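You operate a simulated robot arm through the tools that you are given. There is no shell and no other tool. Be economical: measure what you need, move in short steps, check, and stop when the job is done.

You are at the controls of a simulated robot arm. One attempt, no reset.

Task
Sand the small slice with the block that the grit card names, then wax it.
Fine: wax with the felt pad; block and felt pad go back. Set down upright: what you pick out, felt pad. A coat counts when it lies all over at full strength: go over it till it gets no stronger. What is to be rubbed or washed off counts as gone when no trace of it is left.

Only the result counts: the job must be done as asked and must still hold three seconds after the hand-in. Knocking over, shifting, dropping, spilling or breaking anything else fails it.

Robot
A 6-joint arm with a two-finger parallel gripper, fixed in place. Base frame: the origin is at the foot of the arm, x ahead of it, y to its left, z up. Units: mm, rad, N and s.
With the tool pointing down near the work surface it reaches from about 340 to 820 mm from the base axis. Its first joint turns from -2.897 to 2.897 rad. Payload 3.91 kg.
The TCP is the grasp point between the finger pads, 30 mm short of the fingertips. In the tool frame z runs along the fingers and y along their closing line. Largest opening 110 mm; finger width 20, thickness 10; the body of the gripper, 48 by 112 mm, starts 55 mm behind the TCP.
Orientation is that of the tool frame in the base frame, as [roll, pitch, yaw] about the fixed x, y, z axes, in that order (R = Rz(yaw) Ry(pitch) Rx(roll)). With the fingers straight down and closing along the base's y, the tool's x points along the base's -x, its y along +y and its z along -z.

Tools
- The arm moves only by the tool drive_tool. Its argument "plan" is a list that holds one entry, the list of rows, each a list of 7 numbers: the shift along the tool's x, y, z in mm, then the turn, a rotation vector about the tool's x, y, z in degrees, then the closure in counts, from 0 (fully open) to 255 (shut). In form: [[[x, y, z, rx, ry, rz, hand], ...]]. A call has 1 to 20 rows; each row is the pose to reach, as a shift and turn from the pose commanded when the call began, along the tool's axes at that moment. Rows are played at 5 a second. More than 50 mm and 0.15 rad between two rows, or a gripper value outside its range, and nothing of the call is played. Where a pose cannot be reached the arm comes as near as it can. A force on the tool above 40 N (or 10 N above the force at the start of the call, whichever is more), or a blocked arm, ends the call early, and 0.2 s more pass. The fingers move at their own pace (about 45 mm/s each) and stop on an object; they squeeze with about 29 N. The grip force told is the motor's: it shows also when the fingers shut on nothing. Time passes only in rows, and 0.2 s behind the last, so rows that repeat a pose let the fingers close. It gives the time, the measured TCP pose, the force on the tool (base axes), the opening and the grip force at its end, in the units of the frame above (readings bear some noise), with the torque about the TCP (base axes, N m) and any sound that the robot's microphone picked up.
- Cameras (640 x 400 px; columns grow to the right, rows downward): "scene" is fixed at [211.5, -502.5, 1439.8]; the picture's right is [0.77, -0.64, 0.00], its down [-0.43, -0.51, -0.75] and it looks along [0.48, 0.57, -0.67] (base axes); focal length 351 px, centre (320, 200). "wrist" rides on the gripper at [77, 7, -114] in the tool frame; the picture's right is [-0.09, 1.00, 0.00], its down [-0.80, -0.07, -0.59] and it looks along [-0.59, -0.05, 0.80] (tool axes); focal length 270 px, centre (320, 200). There is no depth. A picture from a camera that has moved, and an enlarged one, comes with that camera's place and axes in the base frame and with its lens. The place of the scene camera against the robot may be out by one fixed shift of up to 12 mm in any direction.
- get_image(camera): a new picture of that camera. It takes no simulated time.
- lift_body(by): slides the trunk up (or, below 0, down) by that many mm; the arm rides with it, the base frame stays. It gives what a move gives, with no picture.
- zoom(camera, box): a new picture of the part [left, top, right, bottom] of that camera's present view, enlarged. It takes no simulated time.
- finish_job(): hands the job in; it is judged then, once.

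Go step by step. Nothing tells you positions but the pictures and the camera data: compare them with the known pose of the tool, close in by small moves and look again before you grip or let go. The budget is 120 turns and 64 pictures, counting those below and the enlarged ones. Unless the task says otherwise, let go and move clear before handing in, and close with one line.

The tools are called after ">>>" as a command line: name --argument value ..., lists and objects as JSON in quotes. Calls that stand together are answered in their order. drive_tool: Moves the arm, as the interface text tells. Its arguments: {"type":"object","properties":{"plan":{"type":"array","items":{"type":"array","items":{"type":"array","items":{"type":"number"}}}}},"required":["plan"]} The other tools are called the same way: lift_body (by) slides the trunk up or down; get_image (camera) takes a picture; zoom (camera, box) takes an enlarged picture of a part of a camera's view; finish_job () hands the job in.

At the start:

```text
t: 0.0
tool_pos: [407.8, -65.5, 1088.7]
tool_rot: [3.14, 0.0, 3.141]
force: [-0.2, 0.5, -0.6]
ft_torque: [0.02, -0.01, 0.01]
gripper_width: 110.0
finger_force: 0.0
trunk travel left (down, up): [-575.0, 35.0]
```

scene: 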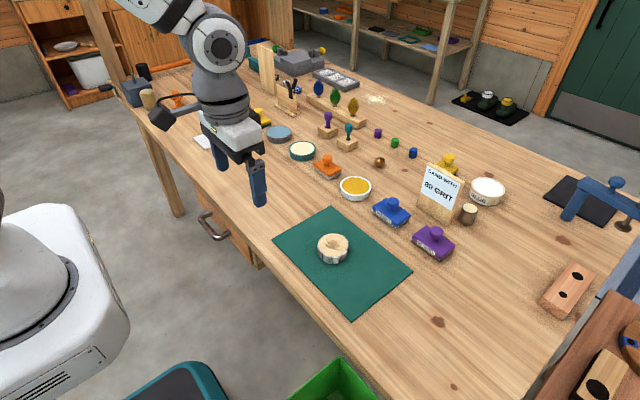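
wrist: 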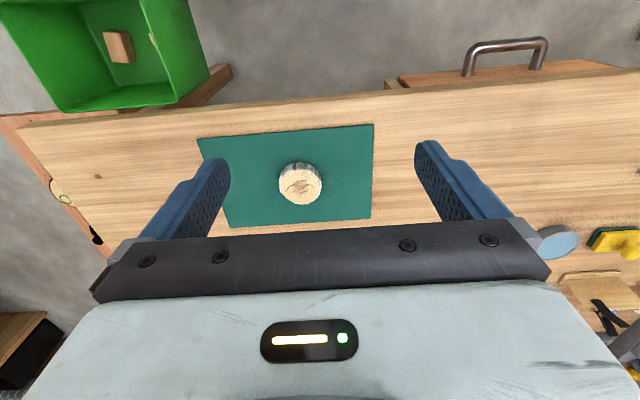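

I see a bench with a slice on a green mat, several knobbed blocks, wax bowls and a grit card. I zoom in to read labels.

>>> zoom --camera "scene" --box '[360, 140, 520, 260]'

>>> zoom --camera "scene" --box '[240, 70, 420, 210]'

>>> zoom --camera "scene" --box '[270, 180, 430, 300]'

```text
3.33 times, centred on (440, 200) of scene
camera zoom: at [211.5, -502.5, 1439.8], right [0.77, -0.64, 0.0], down [-0.43, -0.51, -0.75], along [0.48, 0.57, -0.67], focal length 1169 px, centre (-80, 200)
```

zoom: 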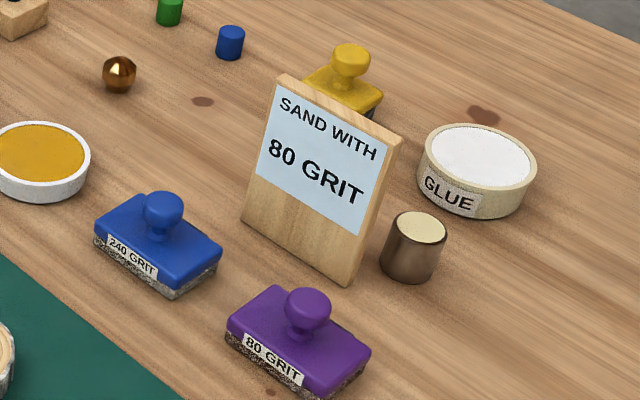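

```text
2.86 times, centred on (330, 140) of scene
camera zoom: at [211.5, -502.5, 1439.8], right [0.77, -0.64, 0.0], down [-0.43, -0.51, -0.75], along [0.48, 0.57, -0.67], focal length 1002 px, centre (291, 371)
```

zoom: 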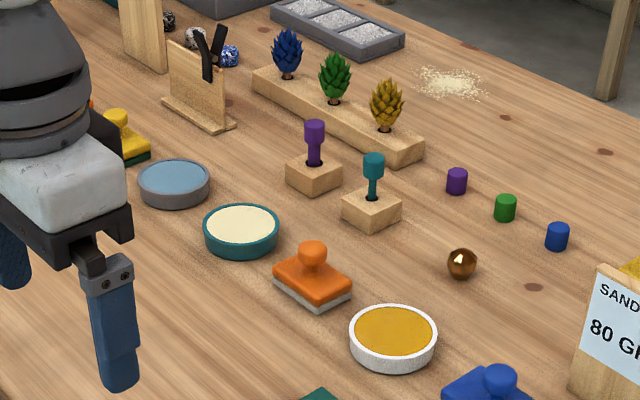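

```text
3.33 times, centred on (350, 240) of scene
camera zoom: at [211.5, -502.5, 1439.8], right [0.77, -0.64, 0.0], down [-0.43, -0.51, -0.75], along [0.48, 0.57, -0.67], focal length 1169 px, centre (220, 67)
```

zoom: 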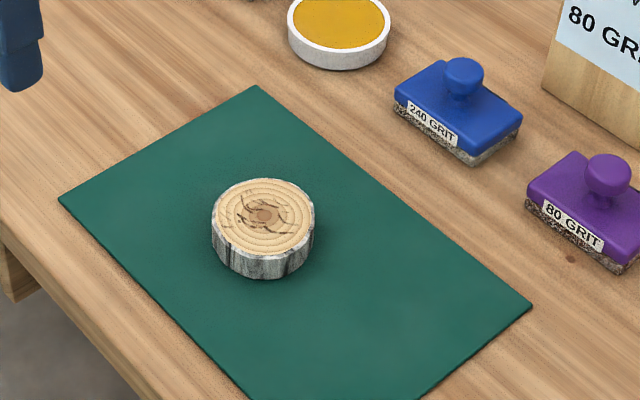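

The card says 80 grit, so the purple block. I need to identify the wax and felt pad, so I move the wrist camera over the bowls.

>>> drive_tool --plan '[[[-30, 40, 0, 0, 0, 0, 0], [-60, 80, 0, 0, 0, 0, 0], [-90, 120, 0, 0, 0, 0, 0], [-120, 160, 0, 0, 0, 0, 0], [-150, 200, 0, 0, 0, 0, 0]]]'

>>> get_image --camera "wrist"

```text
t: 1.2
tool_pos: [559.9, 136.6, 1089.0]
tool_rot: [-3.14, 0.0, -3.141]
force: [0.1, 0.0, -0.3]
ft_torque: [0.0, 0.02, 0.0]
gripper_width: 110.0
finger_force: 0.1
trunk travel left (down, up): [-575.0, 35.0]
```

```text
58 pictures are left
camera wrist: at [483.8, 144.8, 1202.6], right [0.09, 1.0, 0.0], down [0.8, -0.07, 0.59], along [0.59, -0.05, -0.81], focal length 270 px, centre (320, 200)
```

wrist: 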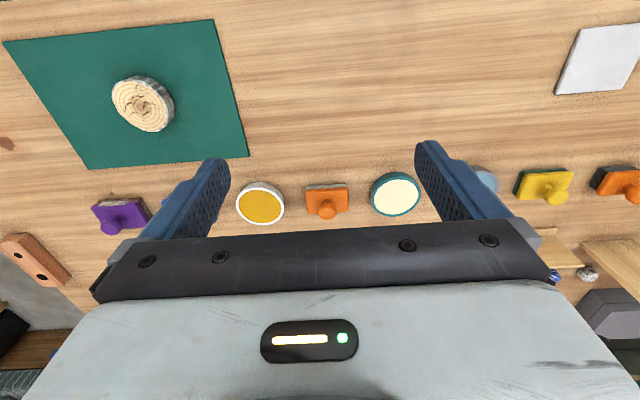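

>>> zoom --camera "wrist" --box '[230, 160, 430, 240]'

>>> zoom --camera "wrist" --box '[460, 150, 640, 290]'

>>> zoom --camera "scene" --box '[110, 40, 270, 160]'

```text
3.20 times, centred on (330, 200) of wrist
camera zoom: at [483.8, 144.8, 1202.6], right [0.09, 1.0, 0.0], down [0.8, -0.07, 0.59], along [0.59, -0.05, -0.81], focal length 865 px, centre (288, 200)
```

zoom: 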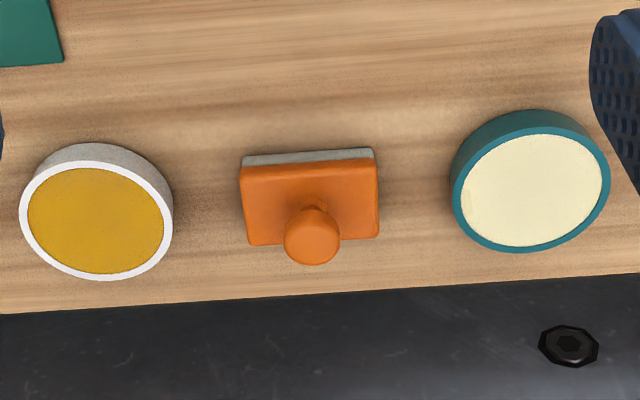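

```text
2.86 times, centred on (550, 220) of wrist
camera zoom: at [483.8, 144.8, 1202.6], right [0.09, 1.0, 0.0], down [0.8, -0.07, 0.59], along [0.59, -0.05, -0.81], focal length 772 px, centre (-337, 143)
```

zoom: 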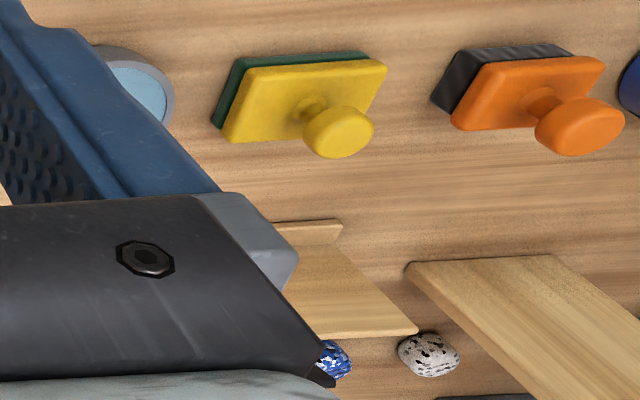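

```text
3.33 times, centred on (190, 100) of scene
camera zoom: at [211.5, -502.5, 1439.8], right [0.77, -0.64, 0.0], down [-0.43, -0.51, -0.75], along [0.48, 0.57, -0.67], focal length 1169 px, centre (753, 533)
```

zoom: 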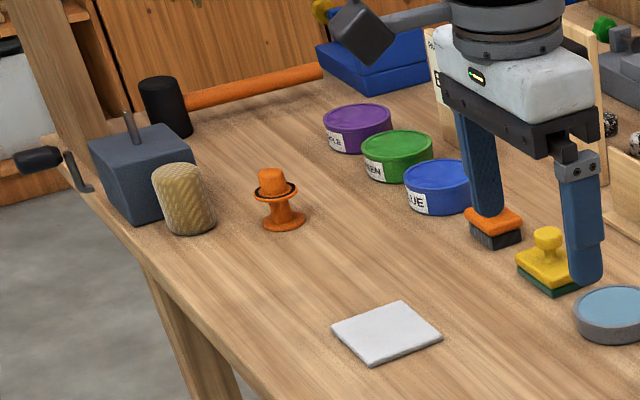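

>>> zoom --camera "scene" --box '[330, 168, 382, 208]'

>>> zoom --camera "scene" --box '[262, 115, 350, 183]'

>>> zoom --camera "scene" --box '[430, 140, 640, 280]'

```text
10.00 times, centred on (356, 188) of scene
camera zoom: at [211.5, -502.5, 1439.8], right [0.77, -0.64, 0.0], down [-0.43, -0.51, -0.75], along [0.48, 0.57, -0.67], focal length 3507 px, centre (-40, 320)
```

zoom: 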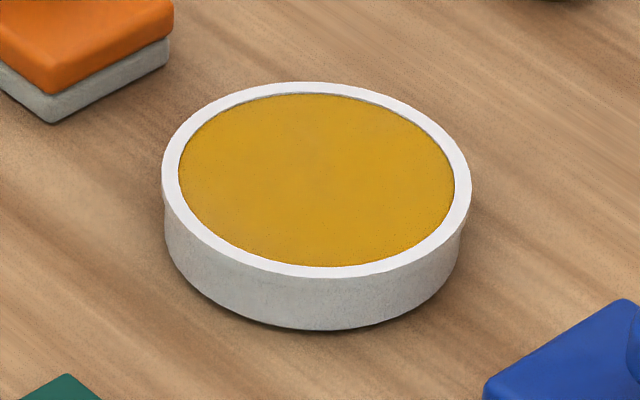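

```text
5.88 times, centred on (306, 149) of scene
camera zoom: at [211.5, -502.5, 1439.8], right [0.77, -0.64, 0.0], down [-0.43, -0.51, -0.75], along [0.48, 0.57, -0.67], focal length 2063 px, centre (402, 500)
```

zoom: 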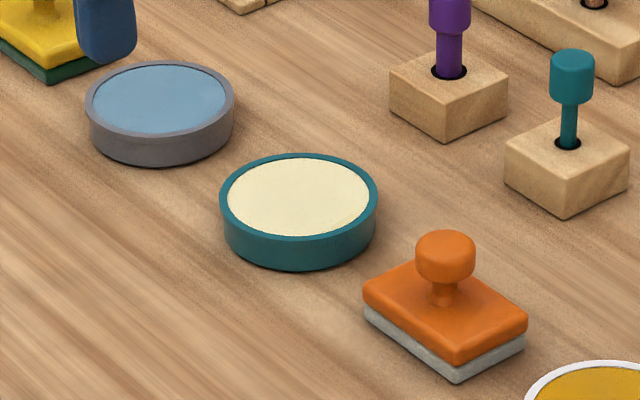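

```text
2.86 times, centred on (535, 210) of scene
camera zoom: at [211.5, -502.5, 1439.8], right [0.77, -0.64, 0.0], down [-0.43, -0.51, -0.75], along [0.48, 0.57, -0.67], focal length 1002 px, centre (-294, 171)
```

zoom: 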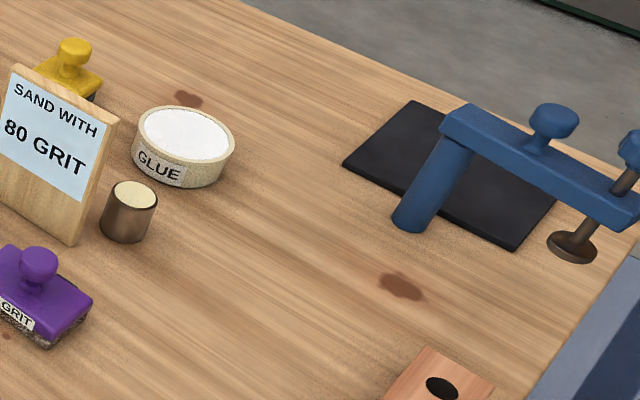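

The bowls have no visible labels; a board with text near the far left is hidden by the arm. I move the arm out of the way and look.

>>> drive_tool --plan '[[[10, -50, 0, 0, 0, 0, 0], [20, -100, 0, 0, 0, 0, 0], [30, -150, 0, 0, 0, 0, 0], [40, -200, 0, 0, 0, 0, 0], [50, -250, 0, 0, 0, 0, 0], [60, -300, 0, 0, 0, 0, 0], [70, -350, 0, 0, 0, 0, 0]]]'

>>> zoom --camera "scene" --box '[120, 20, 320, 145]'

>>> get_image --camera "wrist"

```text
refused: row 1 steps farther than a row can; nothing moved
```

```text
3.20 times, centred on (220, 82) of scene
camera zoom: at [211.5, -502.5, 1439.8], right [0.77, -0.64, 0.0], down [-0.43, -0.51, -0.75], along [0.48, 0.57, -0.67], focal length 1122 px, centre (640, 576)
```

zoom: 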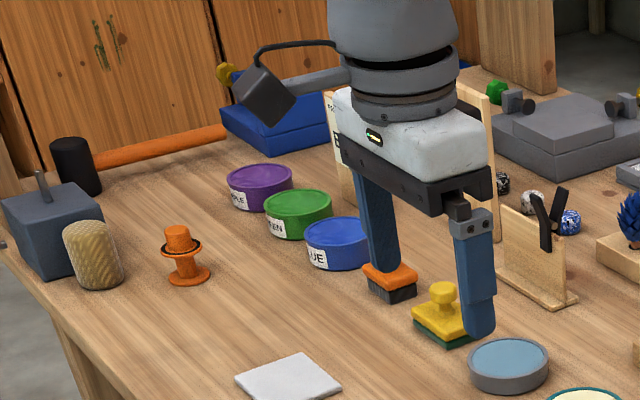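

```text
50 pictures are left
camera wrist: at [483.8, 144.8, 1202.6], right [0.09, 1.0, 0.0], down [0.8, -0.07, 0.59], along [0.59, -0.05, -0.81], focal length 270 px, centre (320, 200)
```

wrist: 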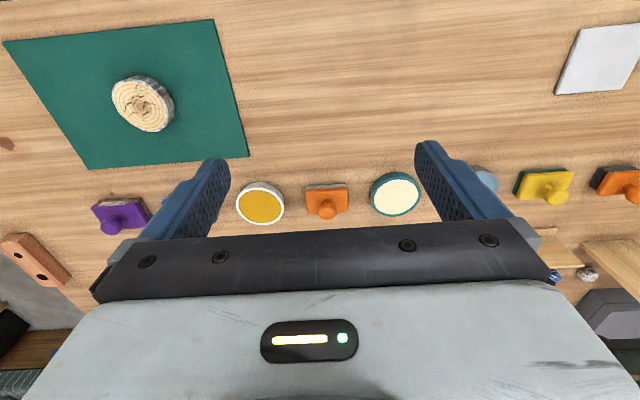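

>>> drive_tool --plan '[[[8, -40, 0, 0, 0, 0, 0], [16, -80, 0, 0, 0, 0, 0], [24, -120, 0, 0, 0, 0, 0], [32, -160, 0, 0, 0, 0, 0], [40, -200, 0, 0, 0, 0, 0], [40, -240, 0, 0, 0, 0, 0], [40, -280, 0, 0, 0, 0, 0], [40, -320, 0, 0, 0, 0, 0]]]'

>>> zoom --camera "scene" --box '[160, 20, 320, 120]'

>>> get_image --camera "wrist"

```text
t: 3.0
tool_pos: [520.4, -187.6, 1088.7]
tool_rot: [3.142, 0.001, -3.139]
force: [-0.2, -0.2, 0.9]
ft_torque: [-0.01, 0.02, -0.02]
gripper_width: 110.2
finger_force: 0.1
trunk travel left (down, up): [-575.0, 35.0]
```

```text
4.00 times, centred on (240, 70) of scene
camera zoom: at [211.5, -502.5, 1439.8], right [0.77, -0.64, 0.0], down [-0.43, -0.51, -0.75], along [0.48, 0.57, -0.67], focal length 1403 px, centre (640, 720)
```

zoom: 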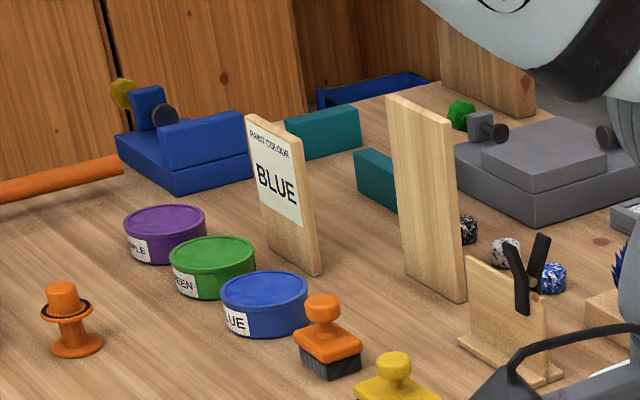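

```text
48 pictures are left
camera wrist: at [442.9, -179.4, 1203.1], right [0.09, 1.0, 0.0], down [0.8, -0.07, 0.59], along [0.59, -0.05, -0.8], focal length 270 px, centre (320, 200)
```

wrist: 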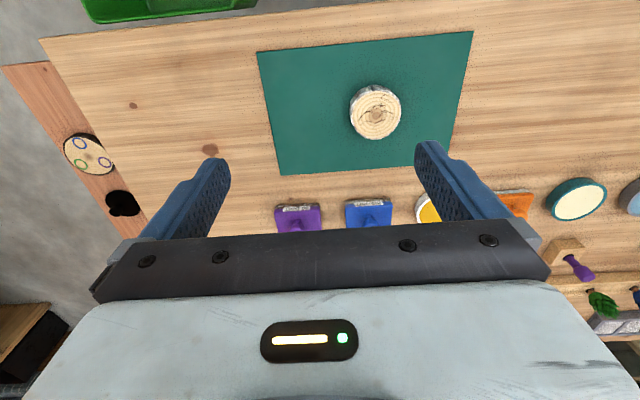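

The slice's finishing bowls are amber or cream, unlabelled from here. I'll look at their other side, swinging the camera round to the +y side.

>>> drive_tool --plan '[[[-5, 36, 0, 0, 0, 7.5, 0], [-10, 72, 0, 0, 0, 15, 0], [-15, 108, 0, 0, 0, 22.5, 0], [-20, 144, 0, 0, 0, 30, 0], [-25, 180, 0, 0, 0, 37.5, 0], [-30, 216, 0, 0, 0, 45, 0], [-35, 252, 0, 0, 0, 52.5, 0], [-40, 288, 0, 0, 0, 60, 0], [-45, 324, 0, 0, 0, 67.5, 0], [-50, 360, 0, 0, 0, 75, 0], [-60, 396, 0, 0, 0, 82.5, 0], [-70, 432, 0, 0, 0, 90, 0], [-80, 468, 0, 0, 0, 97.5, 0], [-90, 504, 0, 0, 0, 105, 0], [-100, 540, 0, 0, 0, 112.5, 0], [-110, 576, 0, 0, 0, 120, 0]]]'

>>> get_image --camera "wrist"

```text
t: 6.4
tool_pos: [626.0, 393.4, 1090.2]
tool_rot: [3.141, 0.002, 1.045]
force: [-0.5, 0.2, 0.5]
ft_torque: [-0.04, -0.02, 0.01]
gripper_width: 109.9
finger_force: 0.3
trunk travel left (down, up): [-575.0, 35.0]
```

```text
47 pictures are left
camera wrist: at [670.8, 459.4, 1203.3], right [0.82, -0.58, 0.0], down [-0.46, -0.66, 0.6], along [-0.34, -0.49, -0.8], focal length 270 px, centre (320, 200)
```

wrist: 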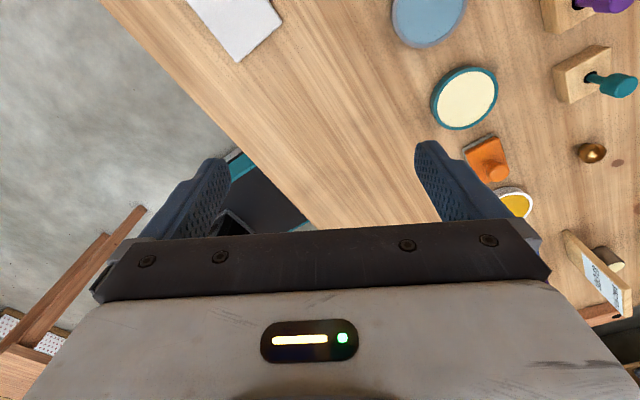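

>>> zoom --camera "wrist" --box '[380, 0, 620, 220]'

```text
1.82 times, centred on (500, 110) of wrist
camera zoom: at [670.8, 459.4, 1203.3], right [0.82, -0.58, 0.0], down [-0.46, -0.66, 0.6], along [-0.34, -0.49, -0.8], focal length 491 px, centre (-7, 364)
```

zoom: 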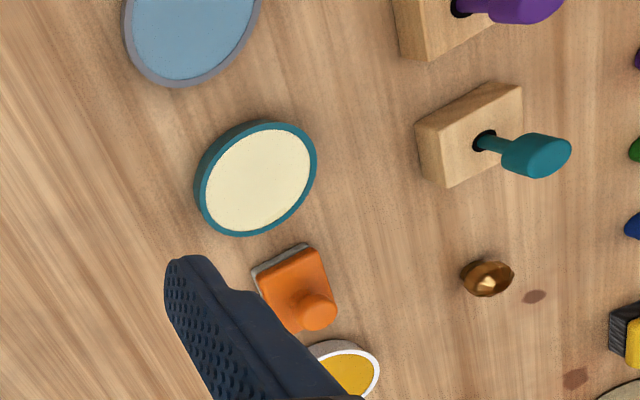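

>>> zoom --camera "scene" --box '[180, 120, 240, 160]'

>>> zoom --camera "wrist" --box '[180, 0, 300, 75]'

>>> get_image --camera "scene"

```text
10.00 times, centred on (210, 140) of scene
camera zoom: at [211.5, -502.5, 1439.8], right [0.77, -0.64, 0.0], down [-0.43, -0.51, -0.75], along [0.48, 0.57, -0.67], focal length 3507 px, centre (1420, 800)
```

zoom: 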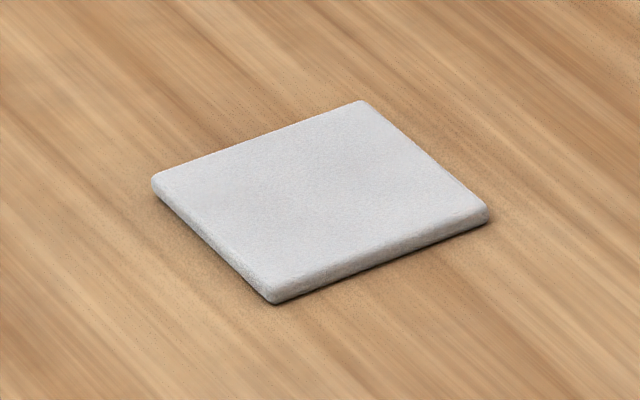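

```text
5.33 times, centred on (240, 38) of wrist
camera zoom: at [670.8, 459.4, 1203.3], right [0.82, -0.58, 0.0], down [-0.46, -0.66, 0.6], along [-0.34, -0.49, -0.8], focal length 1442 px, centre (747, 1067)
```

zoom: 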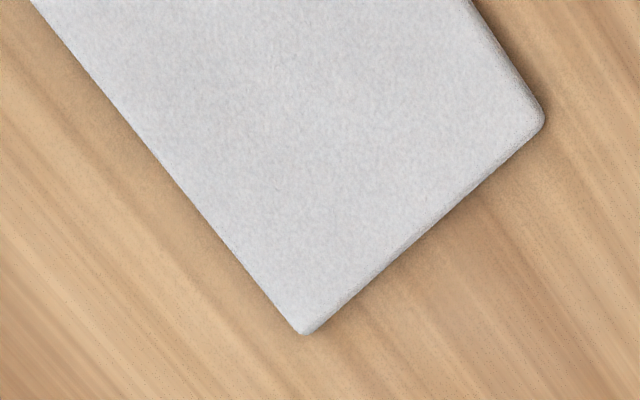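

```text
43 pictures are left
```

scene: 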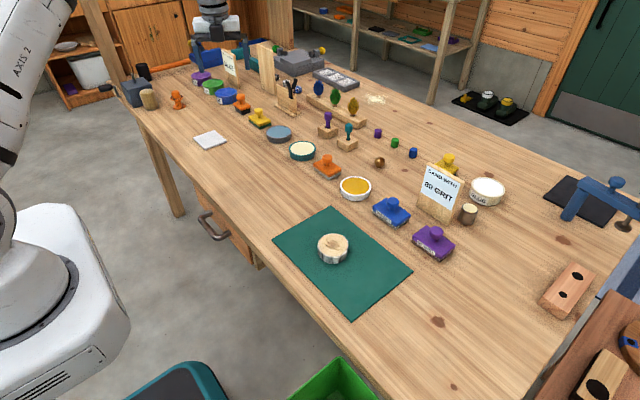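

>>> zoom --camera "scene" --box '[284, 136, 320, 164]'

>>> zoom --camera "scene" --box '[260, 120, 296, 148]'

>>> zoom --camera "scene" --box '[464, 170, 514, 210]'

```text
14.29 times, centred on (302, 150) of scene
camera zoom: at [211.5, -502.5, 1439.8], right [0.77, -0.64, 0.0], down [-0.43, -0.51, -0.75], along [0.48, 0.57, -0.67], focal length 5010 px, centre (577, 914)
```

zoom: 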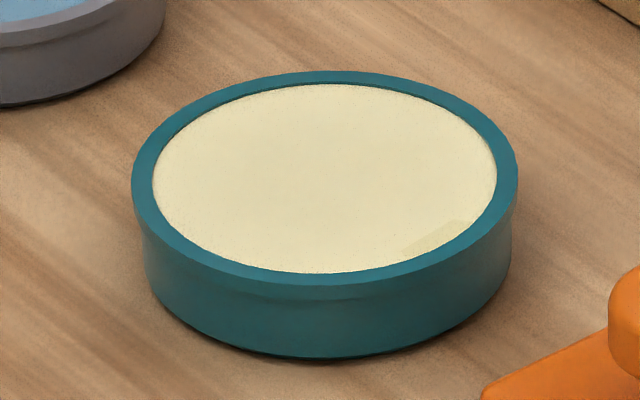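

```text
14.29 times, centred on (278, 134) of scene
camera zoom: at [211.5, -502.5, 1439.8], right [0.77, -0.64, 0.0], down [-0.43, -0.51, -0.75], along [0.48, 0.57, -0.67], focal length 5010 px, centre (920, 1143)
```

zoom: 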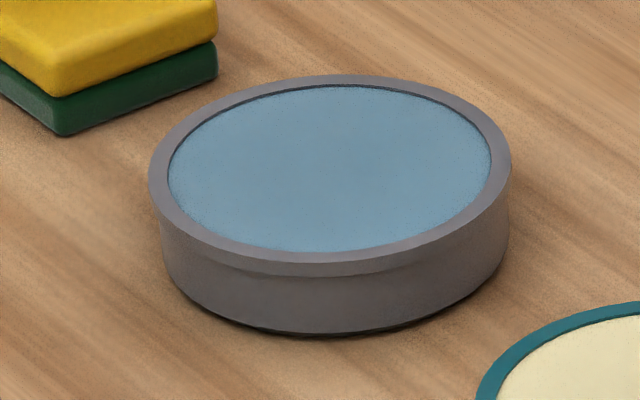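

```text
10.00 times, centred on (489, 190) of scene
camera zoom: at [211.5, -502.5, 1439.8], right [0.77, -0.64, 0.0], down [-0.43, -0.51, -0.75], along [0.48, 0.57, -0.67], focal length 3507 px, centre (-1370, 300)
```

zoom: 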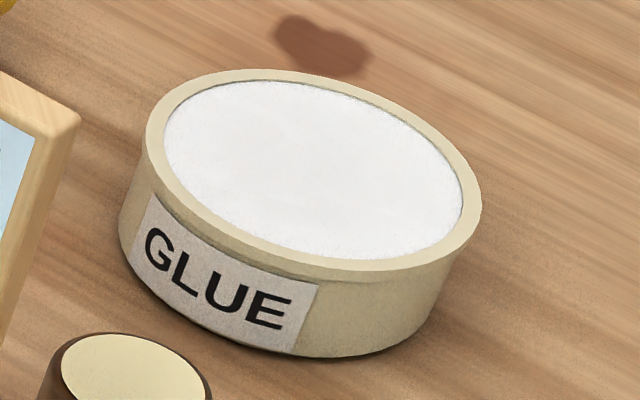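

>>> zoom --camera "scene" --box '[303, 144, 315, 156]'

>>> zoom --camera "scene" --box '[400, 60, 560, 140]'

```text
16.00 times, centred on (309, 150) of scene
camera zoom: at [211.5, -502.5, 1439.8], right [0.77, -0.64, 0.0], down [-0.43, -0.51, -0.75], along [0.48, 0.57, -0.67], focal length 5611 px, centre (496, 1000)
```

zoom: 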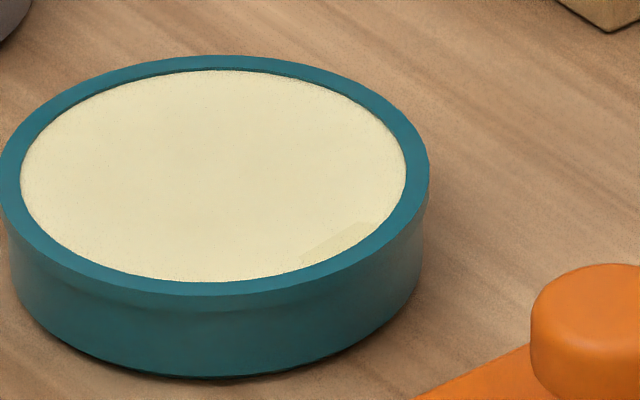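

```text
4.00 times, centred on (480, 100) of scene
camera zoom: at [211.5, -502.5, 1439.8], right [0.77, -0.64, 0.0], down [-0.43, -0.51, -0.75], along [0.48, 0.57, -0.67], focal length 1403 px, centre (-320, 600)
```

zoom: 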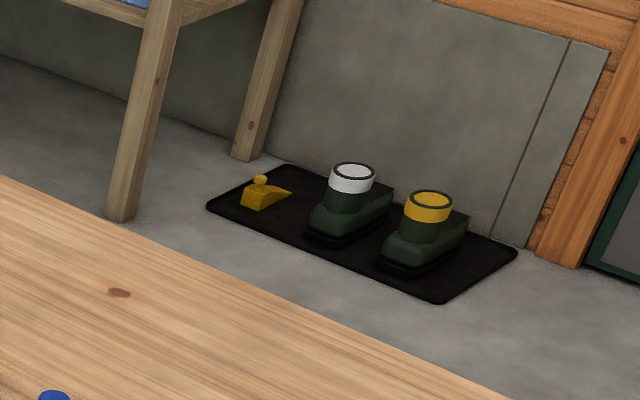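

Amber and cream remain ambiguous; I'll gather more evidence later. First the sanding: back to standard yaw over the purple 80 block.

>>> drive_tool --plan '[[[-35.4, 18.6, 0, 0, 0, -7.5, 0], [-70.9, 37.2, 0, 0, 0, -15, 0], [-106.3, 55.8, 0, 0, 0, -22.5, 0], [-141.8, 74.4, 0, 0, 0, -30, 0], [-177.2, 93, 0, 0, 0, -37.5, 0], [-212.6, 111.6, 0, 0, 0, -45, 0], [-248, 130.2, 0, 0, 0, -52.5, 0], [-283.5, 148.8, 0, 0, 0, -60, 0], [-319, 167.4, 0, 0, 0, -67.5, 0], [-354.4, 186, 0, 0, 0, -75, 0], [-389.8, 204.6, 0, 0, 0, -82.5, 0], [-425.3, 223.2, 0, 0, 0, -90, 0], [-460.7, 241.8, 0, 0, 0, -97.5, 0], [-496, 260.4, 0, 0, 0, -105, 0], [-531.6, 279, 0, 0, 0, -112.5, 0], [-567, 297.5, 0, 0, 0, -120, 0]]]'

>>> get_image --camera "wrist"

```text
t: 9.8
tool_pos: [602.9, -249.5, 1090.3]
tool_rot: [-3.141, 0.001, -3.139]
force: [0.6, 0.1, -0.1]
ft_torque: [0.01, -0.02, 0.0]
gripper_width: 109.9
finger_force: 0.0
trunk travel left (down, up): [-575.0, 35.0]
```

```text
37 pictures are left
camera wrist: at [525.7, -240.9, 1204.0], right [0.09, 1.0, 0.0], down [0.8, -0.07, 0.59], along [0.59, -0.05, -0.8], focal length 270 px, centre (320, 200)
```

wrist: 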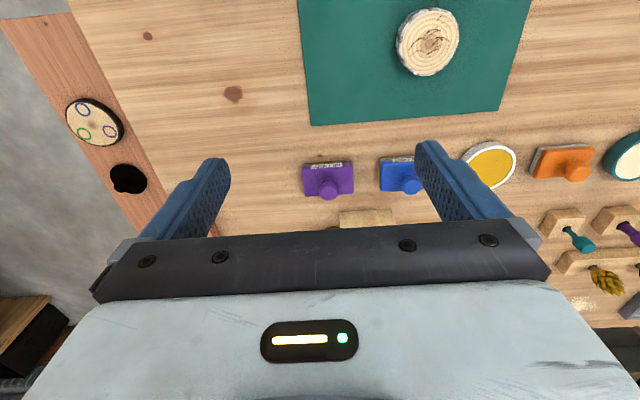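

>>> drive_tool --plan '[[[-35, 0, 38, 0, 0, 0, 0], [-70, 0, 76, 0, 0, 0, 0], [-105, 0, 114, 0, 0, 0, 0], [-140, 1, 152, 0, 0, 0, 0], [-176, 2, 185, 0, 0, 0, 0]]]'

>>> get_image --camera "wrist"

>>> zoom --camera "scene" --box '[380, 150, 500, 260]'

```text
refused: row 1 steps farther than a row can; nothing moved
```

```text
36 pictures are left
camera wrist: at [525.7, -240.9, 1204.0], right [0.09, 1.0, 0.0], down [0.8, -0.07, 0.59], along [0.59, -0.05, -0.8], focal length 270 px, centre (320, 200)
```

wrist: 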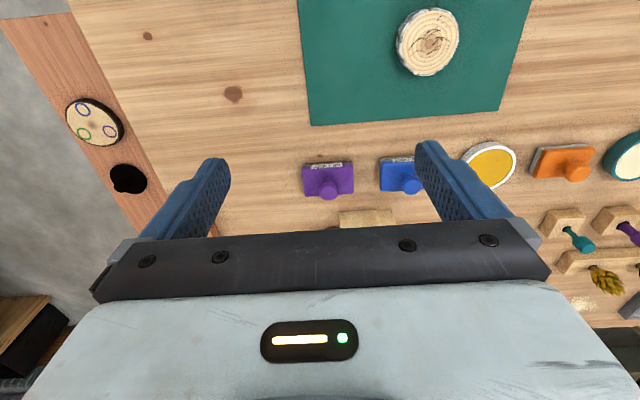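

```text
3.64 times, centred on (440, 205) of scene
camera zoom: at [211.5, -502.5, 1439.8], right [0.77, -0.64, 0.0], down [-0.43, -0.51, -0.75], along [0.48, 0.57, -0.67], focal length 1275 px, centre (-116, 182)
```

zoom: 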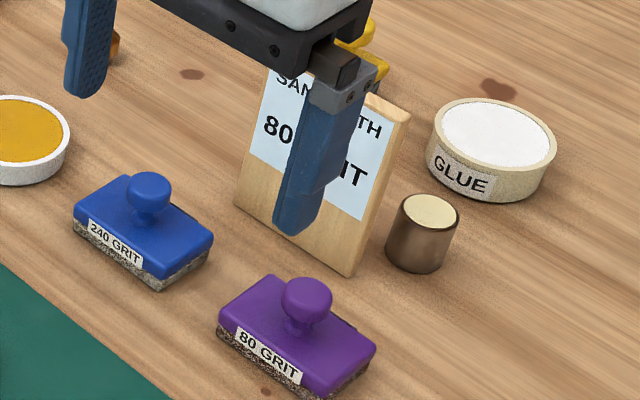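

>>> drive_tool --plan '[[[-29, 0, 30, 0, 0, 0, 0], [-58, 0, 60, 0, 0, 0, 0], [-88, 0, 90, 0, 0, 0, 0], [-117, 1, 120, 0, 0, 0, 0], [-146, 2, 150, 0, 0, 0, 0], [-176, 2, 180, 0, 0, 0, 0], [-176, 2, 180, 0, 0, 0, 0]]]'

```text
t: 11.4
tool_pos: [776.6, -246.9, 910.7]
tool_rot: [-3.142, 0.0, -3.139]
force: [0.5, -0.5, 0.4]
ft_torque: [0.02, -0.02, 0.01]
gripper_width: 110.1
finger_force: 0.0
trunk travel left (down, up): [-575.0, 35.0]
```

>>> get_image --camera "wrist"

>>> zoom --camera "scene" --box '[380, 150, 500, 260]'

```text
34 pictures are left
camera wrist: at [700.6, -238.2, 1024.2], right [0.09, 1.0, 0.0], down [0.8, -0.07, 0.59], along [0.59, -0.05, -0.8], focal length 270 px, centre (320, 200)
```

wrist: 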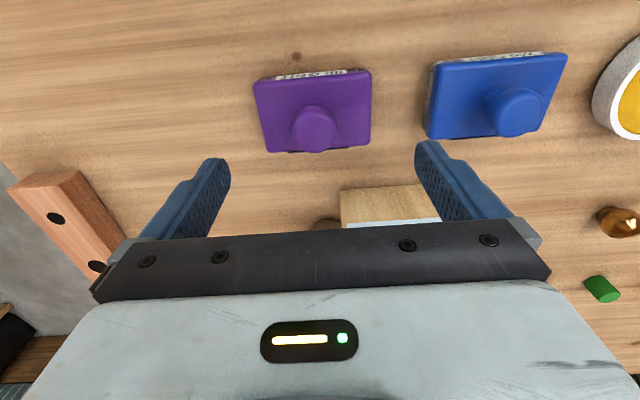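

```text
3.64 times, centred on (440, 205) of scene
camera zoom: at [211.5, -502.5, 1439.8], right [0.77, -0.64, 0.0], down [-0.43, -0.51, -0.75], along [0.48, 0.57, -0.67], focal length 1275 px, centre (-116, 182)
```

zoom: 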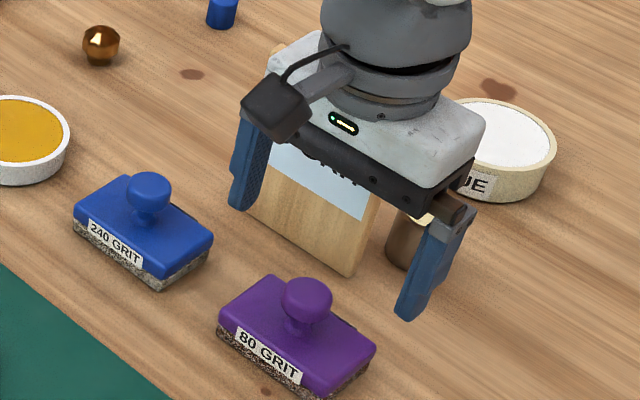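

The purple knob is at about (777,-249), right under the gripper. I descend around it and close.

>>> drive_tool --plan '[[[0, -2, 25, 0, 0, 0, 0], [0, -2, 50, 0, 0, 0, 0], [0, -2, 65, 0, 0, 0, 0], [0, -2, 71, 0, 0, 0, 0], [0, -2, 71, 0, 0, 0, 0]]]'

>>> get_image --camera "wrist"

>>> zoom --camera "scene" --box '[390, 180, 490, 260]'

```text
t: 12.6
tool_pos: [779.2, -250.3, 838.5]
tool_rot: [-3.141, 0.001, 3.141]
force: [-0.6, 0.0, 0.2]
ft_torque: [-0.01, -0.04, 0.0]
gripper_width: 109.9
finger_force: 0.1
trunk travel left (down, up): [-575.0, 35.0]
```

```text
32 pictures are left
camera wrist: at [701.9, -241.8, 952.3], right [0.09, 1.0, 0.0], down [0.8, -0.07, 0.59], along [0.59, -0.05, -0.8], focal length 270 px, centre (320, 200)
```

wrist: 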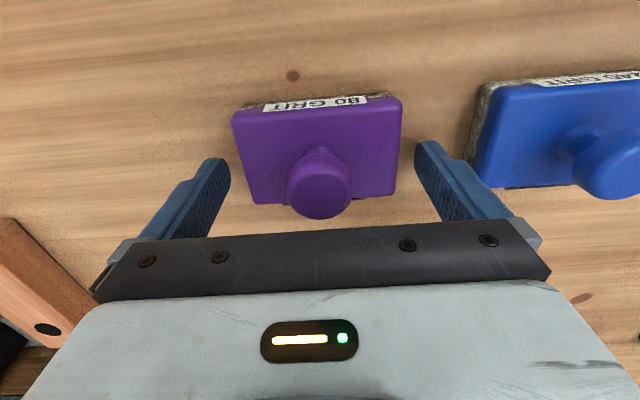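

```text
5.00 times, centred on (440, 220) of scene
camera zoom: at [211.5, -502.5, 1439.8], right [0.77, -0.64, 0.0], down [-0.43, -0.51, -0.75], along [0.48, 0.57, -0.67], focal length 1753 px, centre (-280, 100)
```

zoom: 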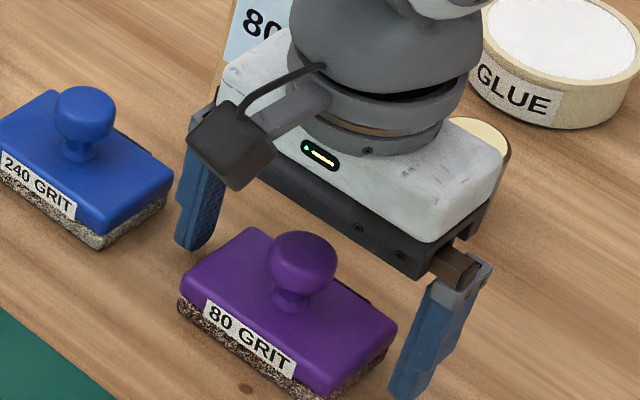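

TCP is at the knob centre with fingertips just above the body. Closing.

>>> drive_tool --plan '[[[0, 1, 0, 0, 0, 0, 255], [0, 1, 0, 0, 0, 0, 255], [0, 1, 0, 0, 0, 0, 255], [0, 1, 0, 0, 0, 0, 255], [0, 1, 0, 0, 0, 0, 255], [0, 1, 0, 0, 0, 0, 255], [0, 1, 0, 0, 0, 0, 255]]]'

```text
t: 14.2
tool_pos: [778.0, -248.8, 838.2]
tool_rot: [3.14, 0.0, -3.14]
force: [0.4, -1.1, 1.1]
ft_torque: [-0.04, -0.03, 0.02]
gripper_width: 84.4
finger_force: 28.9
trunk travel left (down, up): [-575.0, 35.0]
```

The fingers stopped at 84 mm, i.e. on the body ends, not the knob. Let me look.

>>> get_image --camera "wrist"

>>> zoom --camera "scene" --box '[400, 200, 480, 264]'

```text
30 pictures are left
camera wrist: at [702.0, -240.7, 952.4], right [0.09, 1.0, 0.0], down [0.8, -0.07, 0.59], along [0.59, -0.05, -0.8], focal length 270 px, centre (320, 200)
```

wrist: 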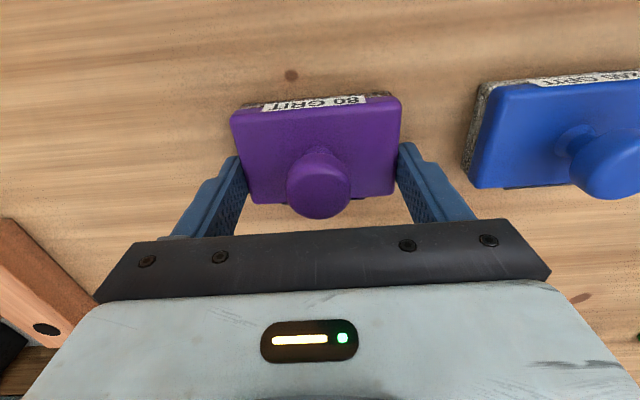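

```text
6.25 times, centred on (440, 232) of scene
camera zoom: at [211.5, -502.5, 1439.8], right [0.77, -0.64, 0.0], down [-0.43, -0.51, -0.75], along [0.48, 0.57, -0.67], focal length 2192 px, centre (-430, 0)
```

zoom: 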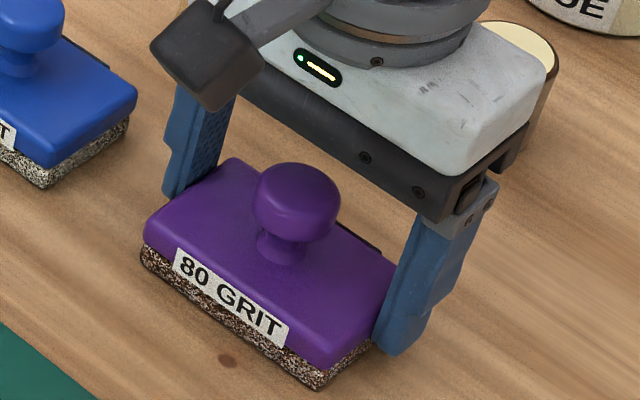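

The grip sits ~8 mm behind the body's centre. I reopen a little, centre on the body, go slightly lower and regrip.

>>> drive_tool --plan '[[[0, 0, 0, 0, 0, 0, 10], [0, 0, 0, 0, 0, 0, 10], [4, 0, 1, 0, 0, 0, 10], [8, 0, 3, 0, 0, 0, 10], [8, 0, 3, 0, 0, 0, 255], [8, 0, 3, 0, 0, 0, 255], [8, 0, 3, 0, 0, 0, 255], [8, 0, 3, 0, 0, 0, 255], [8, 0, 3, 0, 0, 0, 255]]]'

>>> zoom --camera "scene" --box '[400, 200, 480, 264]'

```text
t: 16.2
tool_pos: [770.9, -249.0, 835.9]
tool_rot: [-3.141, -0.001, -3.14]
force: [0.5, -0.9, -0.3]
ft_torque: [-0.01, 0.02, -0.02]
gripper_width: 84.4
finger_force: 29.1
trunk travel left (down, up): [-575.0, 35.0]
```

```text
6.25 times, centred on (440, 232) of scene
camera zoom: at [211.5, -502.5, 1439.8], right [0.77, -0.64, 0.0], down [-0.43, -0.51, -0.75], along [0.48, 0.57, -0.67], focal length 2192 px, centre (-430, 0)
```

zoom: 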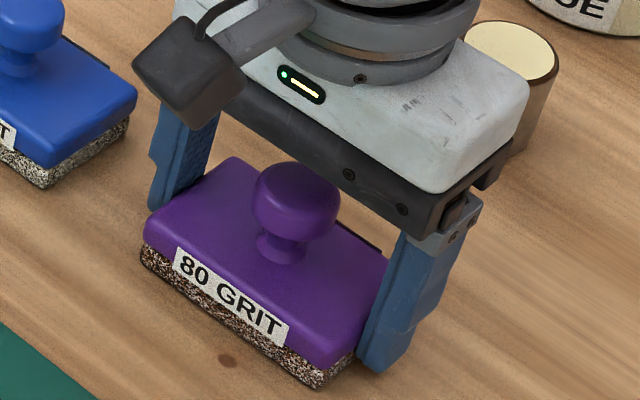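

Centred grip. Home pose noted: TCP (770.9,-249.0,835.9). Now lift and carry over the slice.

>>> drive_tool --plan '[[[0, 0, -10, 0, 0, 0, 255], [0, 0, -30, 0, 0, 0, 255], [0, 0, -60, 0, 0, 0, 255], [0, 0, -90, 0, 0, 0, 255], [30, 20, -100, 0, 0, 0, 255], [64, 45, -100, 0, 0, 0, 255], [100, 70, -100, 0, 0, 0, 255], [135, 96, -100, 0, 0, 0, 255], [170, 121, -100, 0, 0, 0, 255], [192, 137, -100, 0, 0, 0, 255], [192, 137, -100, 0, 0, 0, 255]]]'

>>> get_image --camera "wrist"

>>> zoom --camera "scene" --box '[280, 190, 400, 280]'

```text
t: 18.6
tool_pos: [576.4, -113.2, 936.6]
tool_rot: [-3.141, -0.001, 3.141]
force: [-1.0, -0.2, -1.6]
ft_torque: [-0.03, 0.0, -0.02]
gripper_width: 84.6
finger_force: 29.6
trunk travel left (down, up): [-575.0, 35.0]
```

```text
27 pictures are left
camera wrist: at [500.7, -103.4, 1048.8], right [0.09, 1.0, 0.0], down [0.8, -0.07, 0.59], along [0.59, -0.05, -0.8], focal length 270 px, centre (320, 200)
```

wrist: 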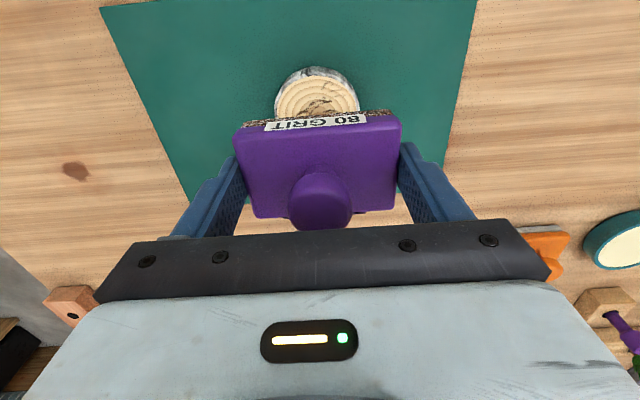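

```text
4.44 times, centred on (340, 235) of scene
camera zoom: at [211.5, -502.5, 1439.8], right [0.77, -0.64, 0.0], down [-0.43, -0.51, -0.75], along [0.48, 0.57, -0.67], focal length 1559 px, centre (231, 44)
```

zoom: 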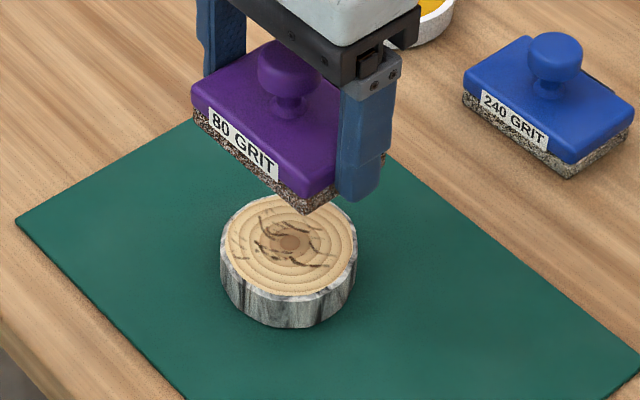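

>>> drive_tool --plan '[[[-7, 2, 15, 0, 0, 0, 255], [-7, 2, 35, 0, 0, 0, 255], [-7, 2, 50, 0, 0, 0, 255], [-7, 2, 56, 0, 0, 0, 255], [-7, 2, 56, 0, 0, 0, 255]]]'

>>> zoom --camera "scene" --box '[290, 200, 390, 280]'

```text
t: 19.8
tool_pos: [586.2, -109.8, 877.8]
tool_rot: [-3.141, 0.001, -3.141]
force: [0.0, -0.4, -2.2]
ft_torque: [-0.05, 0.01, 0.02]
gripper_width: 84.2
finger_force: 29.1
trunk travel left (down, up): [-575.0, 35.0]
```

```text
5.00 times, centred on (340, 240) of scene
camera zoom: at [211.5, -502.5, 1439.8], right [0.77, -0.64, 0.0], down [-0.43, -0.51, -0.75], along [0.48, 0.57, -0.67], focal length 1753 px, centre (220, 0)
```

zoom: 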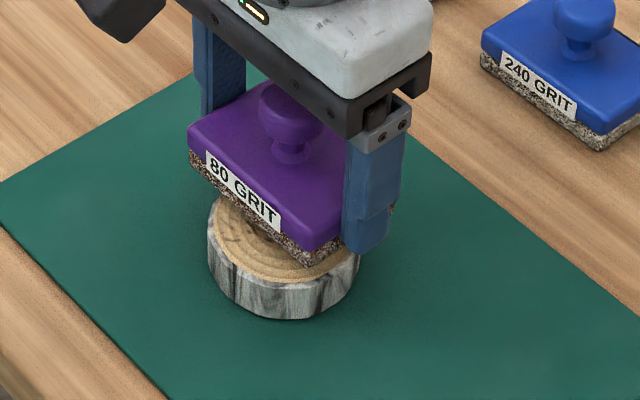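

>>> drive_tool --plan '[[[0, 0, 1.5, 0, 0, 0, 255], [0, 0, 3, 0, 0, 0, 255], [0, 0, 4.5, 0, 0, 0, 255], [0, 0, 4.5, 0, 0, 0, 255]]]'

```text
t: 20.8
tool_pos: [586.0, -110.3, 874.5]
tool_rot: [-3.141, -0.001, 3.141]
force: [0.3, 0.2, -1.6]
ft_torque: [0.02, -0.02, 0.0]
gripper_width: 84.3
finger_force: 29.4
trunk travel left (down, up): [-575.0, 35.0]
```

>>> drive_tool --plan '[[[0, 0, 1.5, 0, 0, 0, 255], [0, 0, 3, 0, 0, 0, 255], [0, 0, 4, 0, 0, 0, 255], [0, 0, 4, 0, 0, 0, 255]]]'

```text
t: 21.8
tool_pos: [585.3, -109.2, 870.0]
tool_rot: [-3.14, 0.0, 3.141]
force: [-0.4, -0.7, -1.4]
ft_torque: [0.03, -0.01, 0.03]
gripper_width: 84.6
finger_force: 29.1
trunk travel left (down, up): [-575.0, 35.0]
```

>>> drive_tool --plan '[[[0, 0, 1.5, 0, 0, 0, 255], [0, 0, 3, 0, 0, 0, 255], [0, 0, 4, 0, 0, 0, 255], [0, 0, 4, 0, 0, 0, 255]]]'

>>> zoom --camera "scene" --box '[290, 210, 370, 270]'

```text
t: 22.8
tool_pos: [584.9, -109.7, 866.9]
tool_rot: [3.141, 0.0, -3.141]
force: [-0.6, 0.4, -0.8]
ft_torque: [-0.04, 0.02, 0.02]
gripper_width: 84.4
finger_force: 28.9
trunk travel left (down, up): [-575.0, 35.0]
```

```text
6.67 times, centred on (330, 240) of scene
camera zoom: at [211.5, -502.5, 1439.8], right [0.77, -0.64, 0.0], down [-0.43, -0.51, -0.75], along [0.48, 0.57, -0.67], focal length 2338 px, centre (253, -67)
```

zoom: 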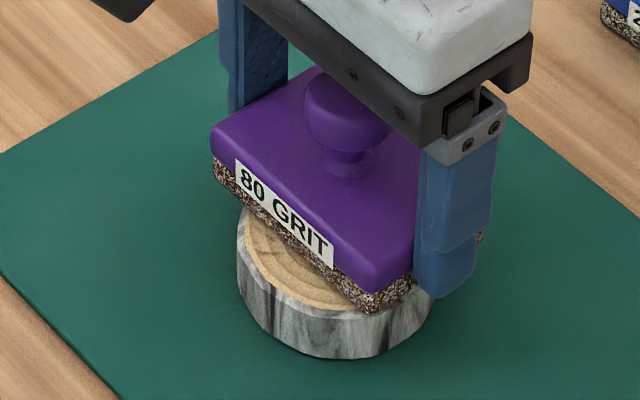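

>>> drive_tool --plan '[[[0, 0, 1.5, 0, 0, 0, 255], [0, 0, 3, 0, 0, 0, 255], [0, 0, 4, 0, 0, 0, 255], [0, 0, 4, 0, 0, 0, 255]]]'

```text
t: 23.8
tool_pos: [584.5, -107.0, 863.0]
tool_rot: [3.141, -0.001, 3.141]
force: [1.0, 0.4, 4.4]
ft_torque: [0.05, 0.02, 0.0]
gripper_width: 84.2
finger_force: 28.6
trunk travel left (down, up): [-575.0, 35.0]
```

Contact at z≈863 with ~6 N. Now a short trial stroke along x and y.

>>> drive_tool --plan '[[[8, 0, 0.5, 0, 0, 0, 255], [16, 0, 0.5, 0, 0, 0, 255], [8, 0, 0.5, 0, 0, 0, 255], [0, 0, 0.5, 0, 0, 0, 255], [-8, 0, 0.5, 0, 0, 0, 255], [-16, 0, 0.5, 0, 0, 0, 255], [-8, 0, 0.5, 0, 0, 0, 255], [0, 0, 0.5, 0, 0, 0, 255]]]'

>>> zoom --camera "scene" --box '[290, 210, 370, 270]'

```text
t: 25.6
tool_pos: [584.9, -109.0, 862.5]
tool_rot: [3.139, 0.0, -3.14]
force: [1.9, -0.5, 7.0]
ft_torque: [-0.06, -0.03, 0.0]
gripper_width: 84.5
finger_force: 29.0
trunk travel left (down, up): [-575.0, 35.0]
```

```text
6.67 times, centred on (330, 240) of scene
camera zoom: at [211.5, -502.5, 1439.8], right [0.77, -0.64, 0.0], down [-0.43, -0.51, -0.75], along [0.48, 0.57, -0.67], focal length 2338 px, centre (253, -67)
```

zoom: 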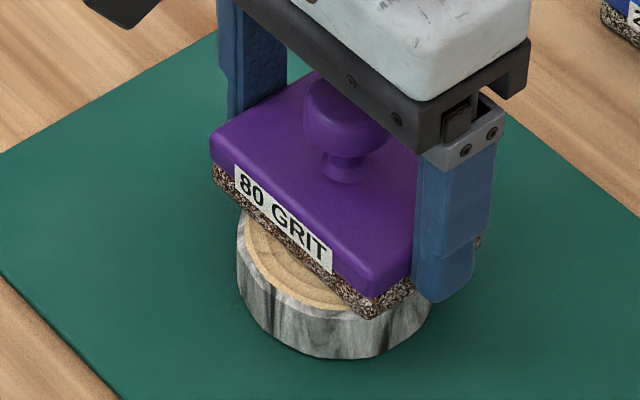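

Slice stays put. Now full sanding strokes.

>>> drive_tool --plan '[[[12, 4, 0.5, 0, 0, 0, 255], [24, 6, 0.5, 0, 0, 0, 255], [12, 8, 0.5, 0, 0, 0, 255], [0, 8, 0.5, 0, 0, 0, 255], [-12, 8, 0.5, 0, 0, 0, 255], [-24, 6, 0.5, 0, 0, 0, 255], [-12, 2, 0.5, 0, 0, 0, 255], [0, 0, 0.5, 0, 0, 0, 255], [12, -2, 0.5, 0, 0, 0, 255], [24, -4, 0.5, 0, 0, 0, 255], [12, -6, 0.5, 0, 0, 0, 255], [0, -8, 0.5, 0, 0, 0, 255], [-12, -8, 0.5, 0, 0, 0, 255], [-24, -6, 0.5, 0, 0, 0, 255], [-24, 4, 0.5, 0, 0, 0, 255], [-12, 0, 0.5, 0, 0, 0, 255], [0, 0, 0.5, 0, 0, 0, 255], [12, 0, 0.5, 0, 0, 0, 255], [24, 0, 0.5, 0, 0, 0, 255], [24, -8, 0.5, 0, 0, 0, 255]]]'

>>> drive_tool --plan '[[[-12, 4, 0, 0, 0, 0, 255], [-24, 8, 0, 0, 0, 0, 255], [-36, 8, 0, 0, 0, 0, 255], [-48, 8, 0, 0, 0, 0, 255], [-48, 0, 0, 0, 0, 0, 255], [-36, 0, 0, 0, 0, 0, 255], [-24, 4, 0, 0, 0, 0, 255], [-12, 8, 0, 0, 0, 0, 255], [0, 12, 0, 0, 0, 0, 255], [0, 16, 0, 0, 0, 0, 255], [-12, 12, 0, 0, 0, 0, 255], [-24, 8, 0, 0, 0, 0, 255], [-36, 12, 0, 0, 0, 0, 255], [-48, 16, 0, 0, 0, 0, 255], [-36, 12, 0, 0, 0, 0, 255], [-24, 8, 0, 0, 0, 0, 255]]]'

```text
t: 29.8
tool_pos: [559.4, -117.8, 862.9]
tool_rot: [-3.141, -0.002, -3.14]
force: [-0.6, 1.9, 9.0]
ft_torque: [0.19, -0.1, 0.04]
gripper_width: 84.2
finger_force: 28.7
trunk travel left (down, up): [-575.0, 35.0]
```

```text
t: 33.2
tool_pos: [585.4, -109.7, 862.8]
tool_rot: [3.141, 0.0, -3.14]
force: [2.0, 1.8, 8.4]
ft_torque: [0.03, -0.12, 0.04]
gripper_width: 84.3
finger_force: 29.1
trunk travel left (down, up): [-575.0, 35.0]
```

Lift and move back to see the face.

>>> drive_tool --plan '[[[0, 0, -30, 0, 0, 0, 255], [-20, 0, -70, 0, 0, 0, 255], [-60, -20, -80, 0, 0, 0, 255], [-100, -40, -80, 0, 0, 0, 255]]]'

>>> zoom --camera "scene" --box '[303, 226, 363, 266]'

```text
t: 34.2
tool_pos: [685.5, -149.8, 941.8]
tool_rot: [-3.141, -0.001, -3.138]
force: [1.0, 0.2, -1.0]
ft_torque: [0.02, -0.01, -0.03]
gripper_width: 84.2
finger_force: 28.8
trunk travel left (down, up): [-575.0, 35.0]
```

```text
10.00 times, centred on (333, 246) of scene
camera zoom: at [211.5, -502.5, 1439.8], right [0.77, -0.64, 0.0], down [-0.43, -0.51, -0.75], along [0.48, 0.57, -0.67], focal length 3507 px, centre (190, -260)
```

zoom: 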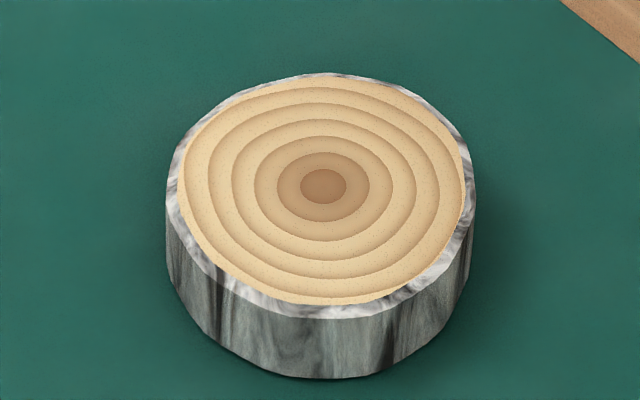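

The marks are gone. Return the block to its exact home by reversing the commanded shifts.

>>> drive_tool --plan '[[[-28, -33, 0, 0, 0, 0, 255], [-56, -66, 0, 0, 0, 0, 255], [-85, -99, 0, 0, 0, 0, 255], [-85, -99, 30, 0, 0, 0, 255], [-85, -99, 60, 0, 0, 0, 255], [-85, -99, 85, 0, 0, 0, 255], [-85, -99, 97, 0, 0, 0, 255], [-85, -99, 102, 0, 0, 0, 255], [-85, -99, 105, 0, 0, 0, 255], [-85, -99, 106, 0, 0, 0, 255], [-85, -99, 106, 0, 0, 0, 255]]]'

```text
t: 36.6
tool_pos: [769.9, -248.0, 834.7]
tool_rot: [-3.142, -0.001, -3.141]
force: [-0.2, -0.1, -1.4]
ft_torque: [-0.01, 0.01, 0.03]
gripper_width: 84.5
finger_force: 28.9
trunk travel left (down, up): [-575.0, 35.0]
```

>>> drive_tool --plan '[[[0, 0, 0.5, 0, 0, 0, 255], [0, 0, 0.8, 0, 0, 0, 255], [0, 0, 0.8, 0, 0, 0, 255]]]'

```text
t: 37.4
tool_pos: [771.0, -247.9, 835.0]
tool_rot: [-3.141, -0.001, -3.14]
force: [0.0, 1.0, -1.1]
ft_torque: [-0.05, 0.0, 0.03]
gripper_width: 84.2
finger_force: 29.0
trunk travel left (down, up): [-575.0, 35.0]
```

>>> drive_tool --plan '[[[0, 0, 0.5, 0, 0, 0, 255], [0, 0, 1, 0, 0, 0, 255], [0, 0, 1, 0, 0, 0, 255]]]'

```text
t: 38.2
tool_pos: [769.7, -248.2, 834.9]
tool_rot: [-3.14, 0.002, -3.14]
force: [0.7, -0.6, 3.8]
ft_torque: [0.11, -0.16, -0.07]
gripper_width: 84.3
finger_force: 29.1
trunk travel left (down, up): [-575.0, 35.0]
```

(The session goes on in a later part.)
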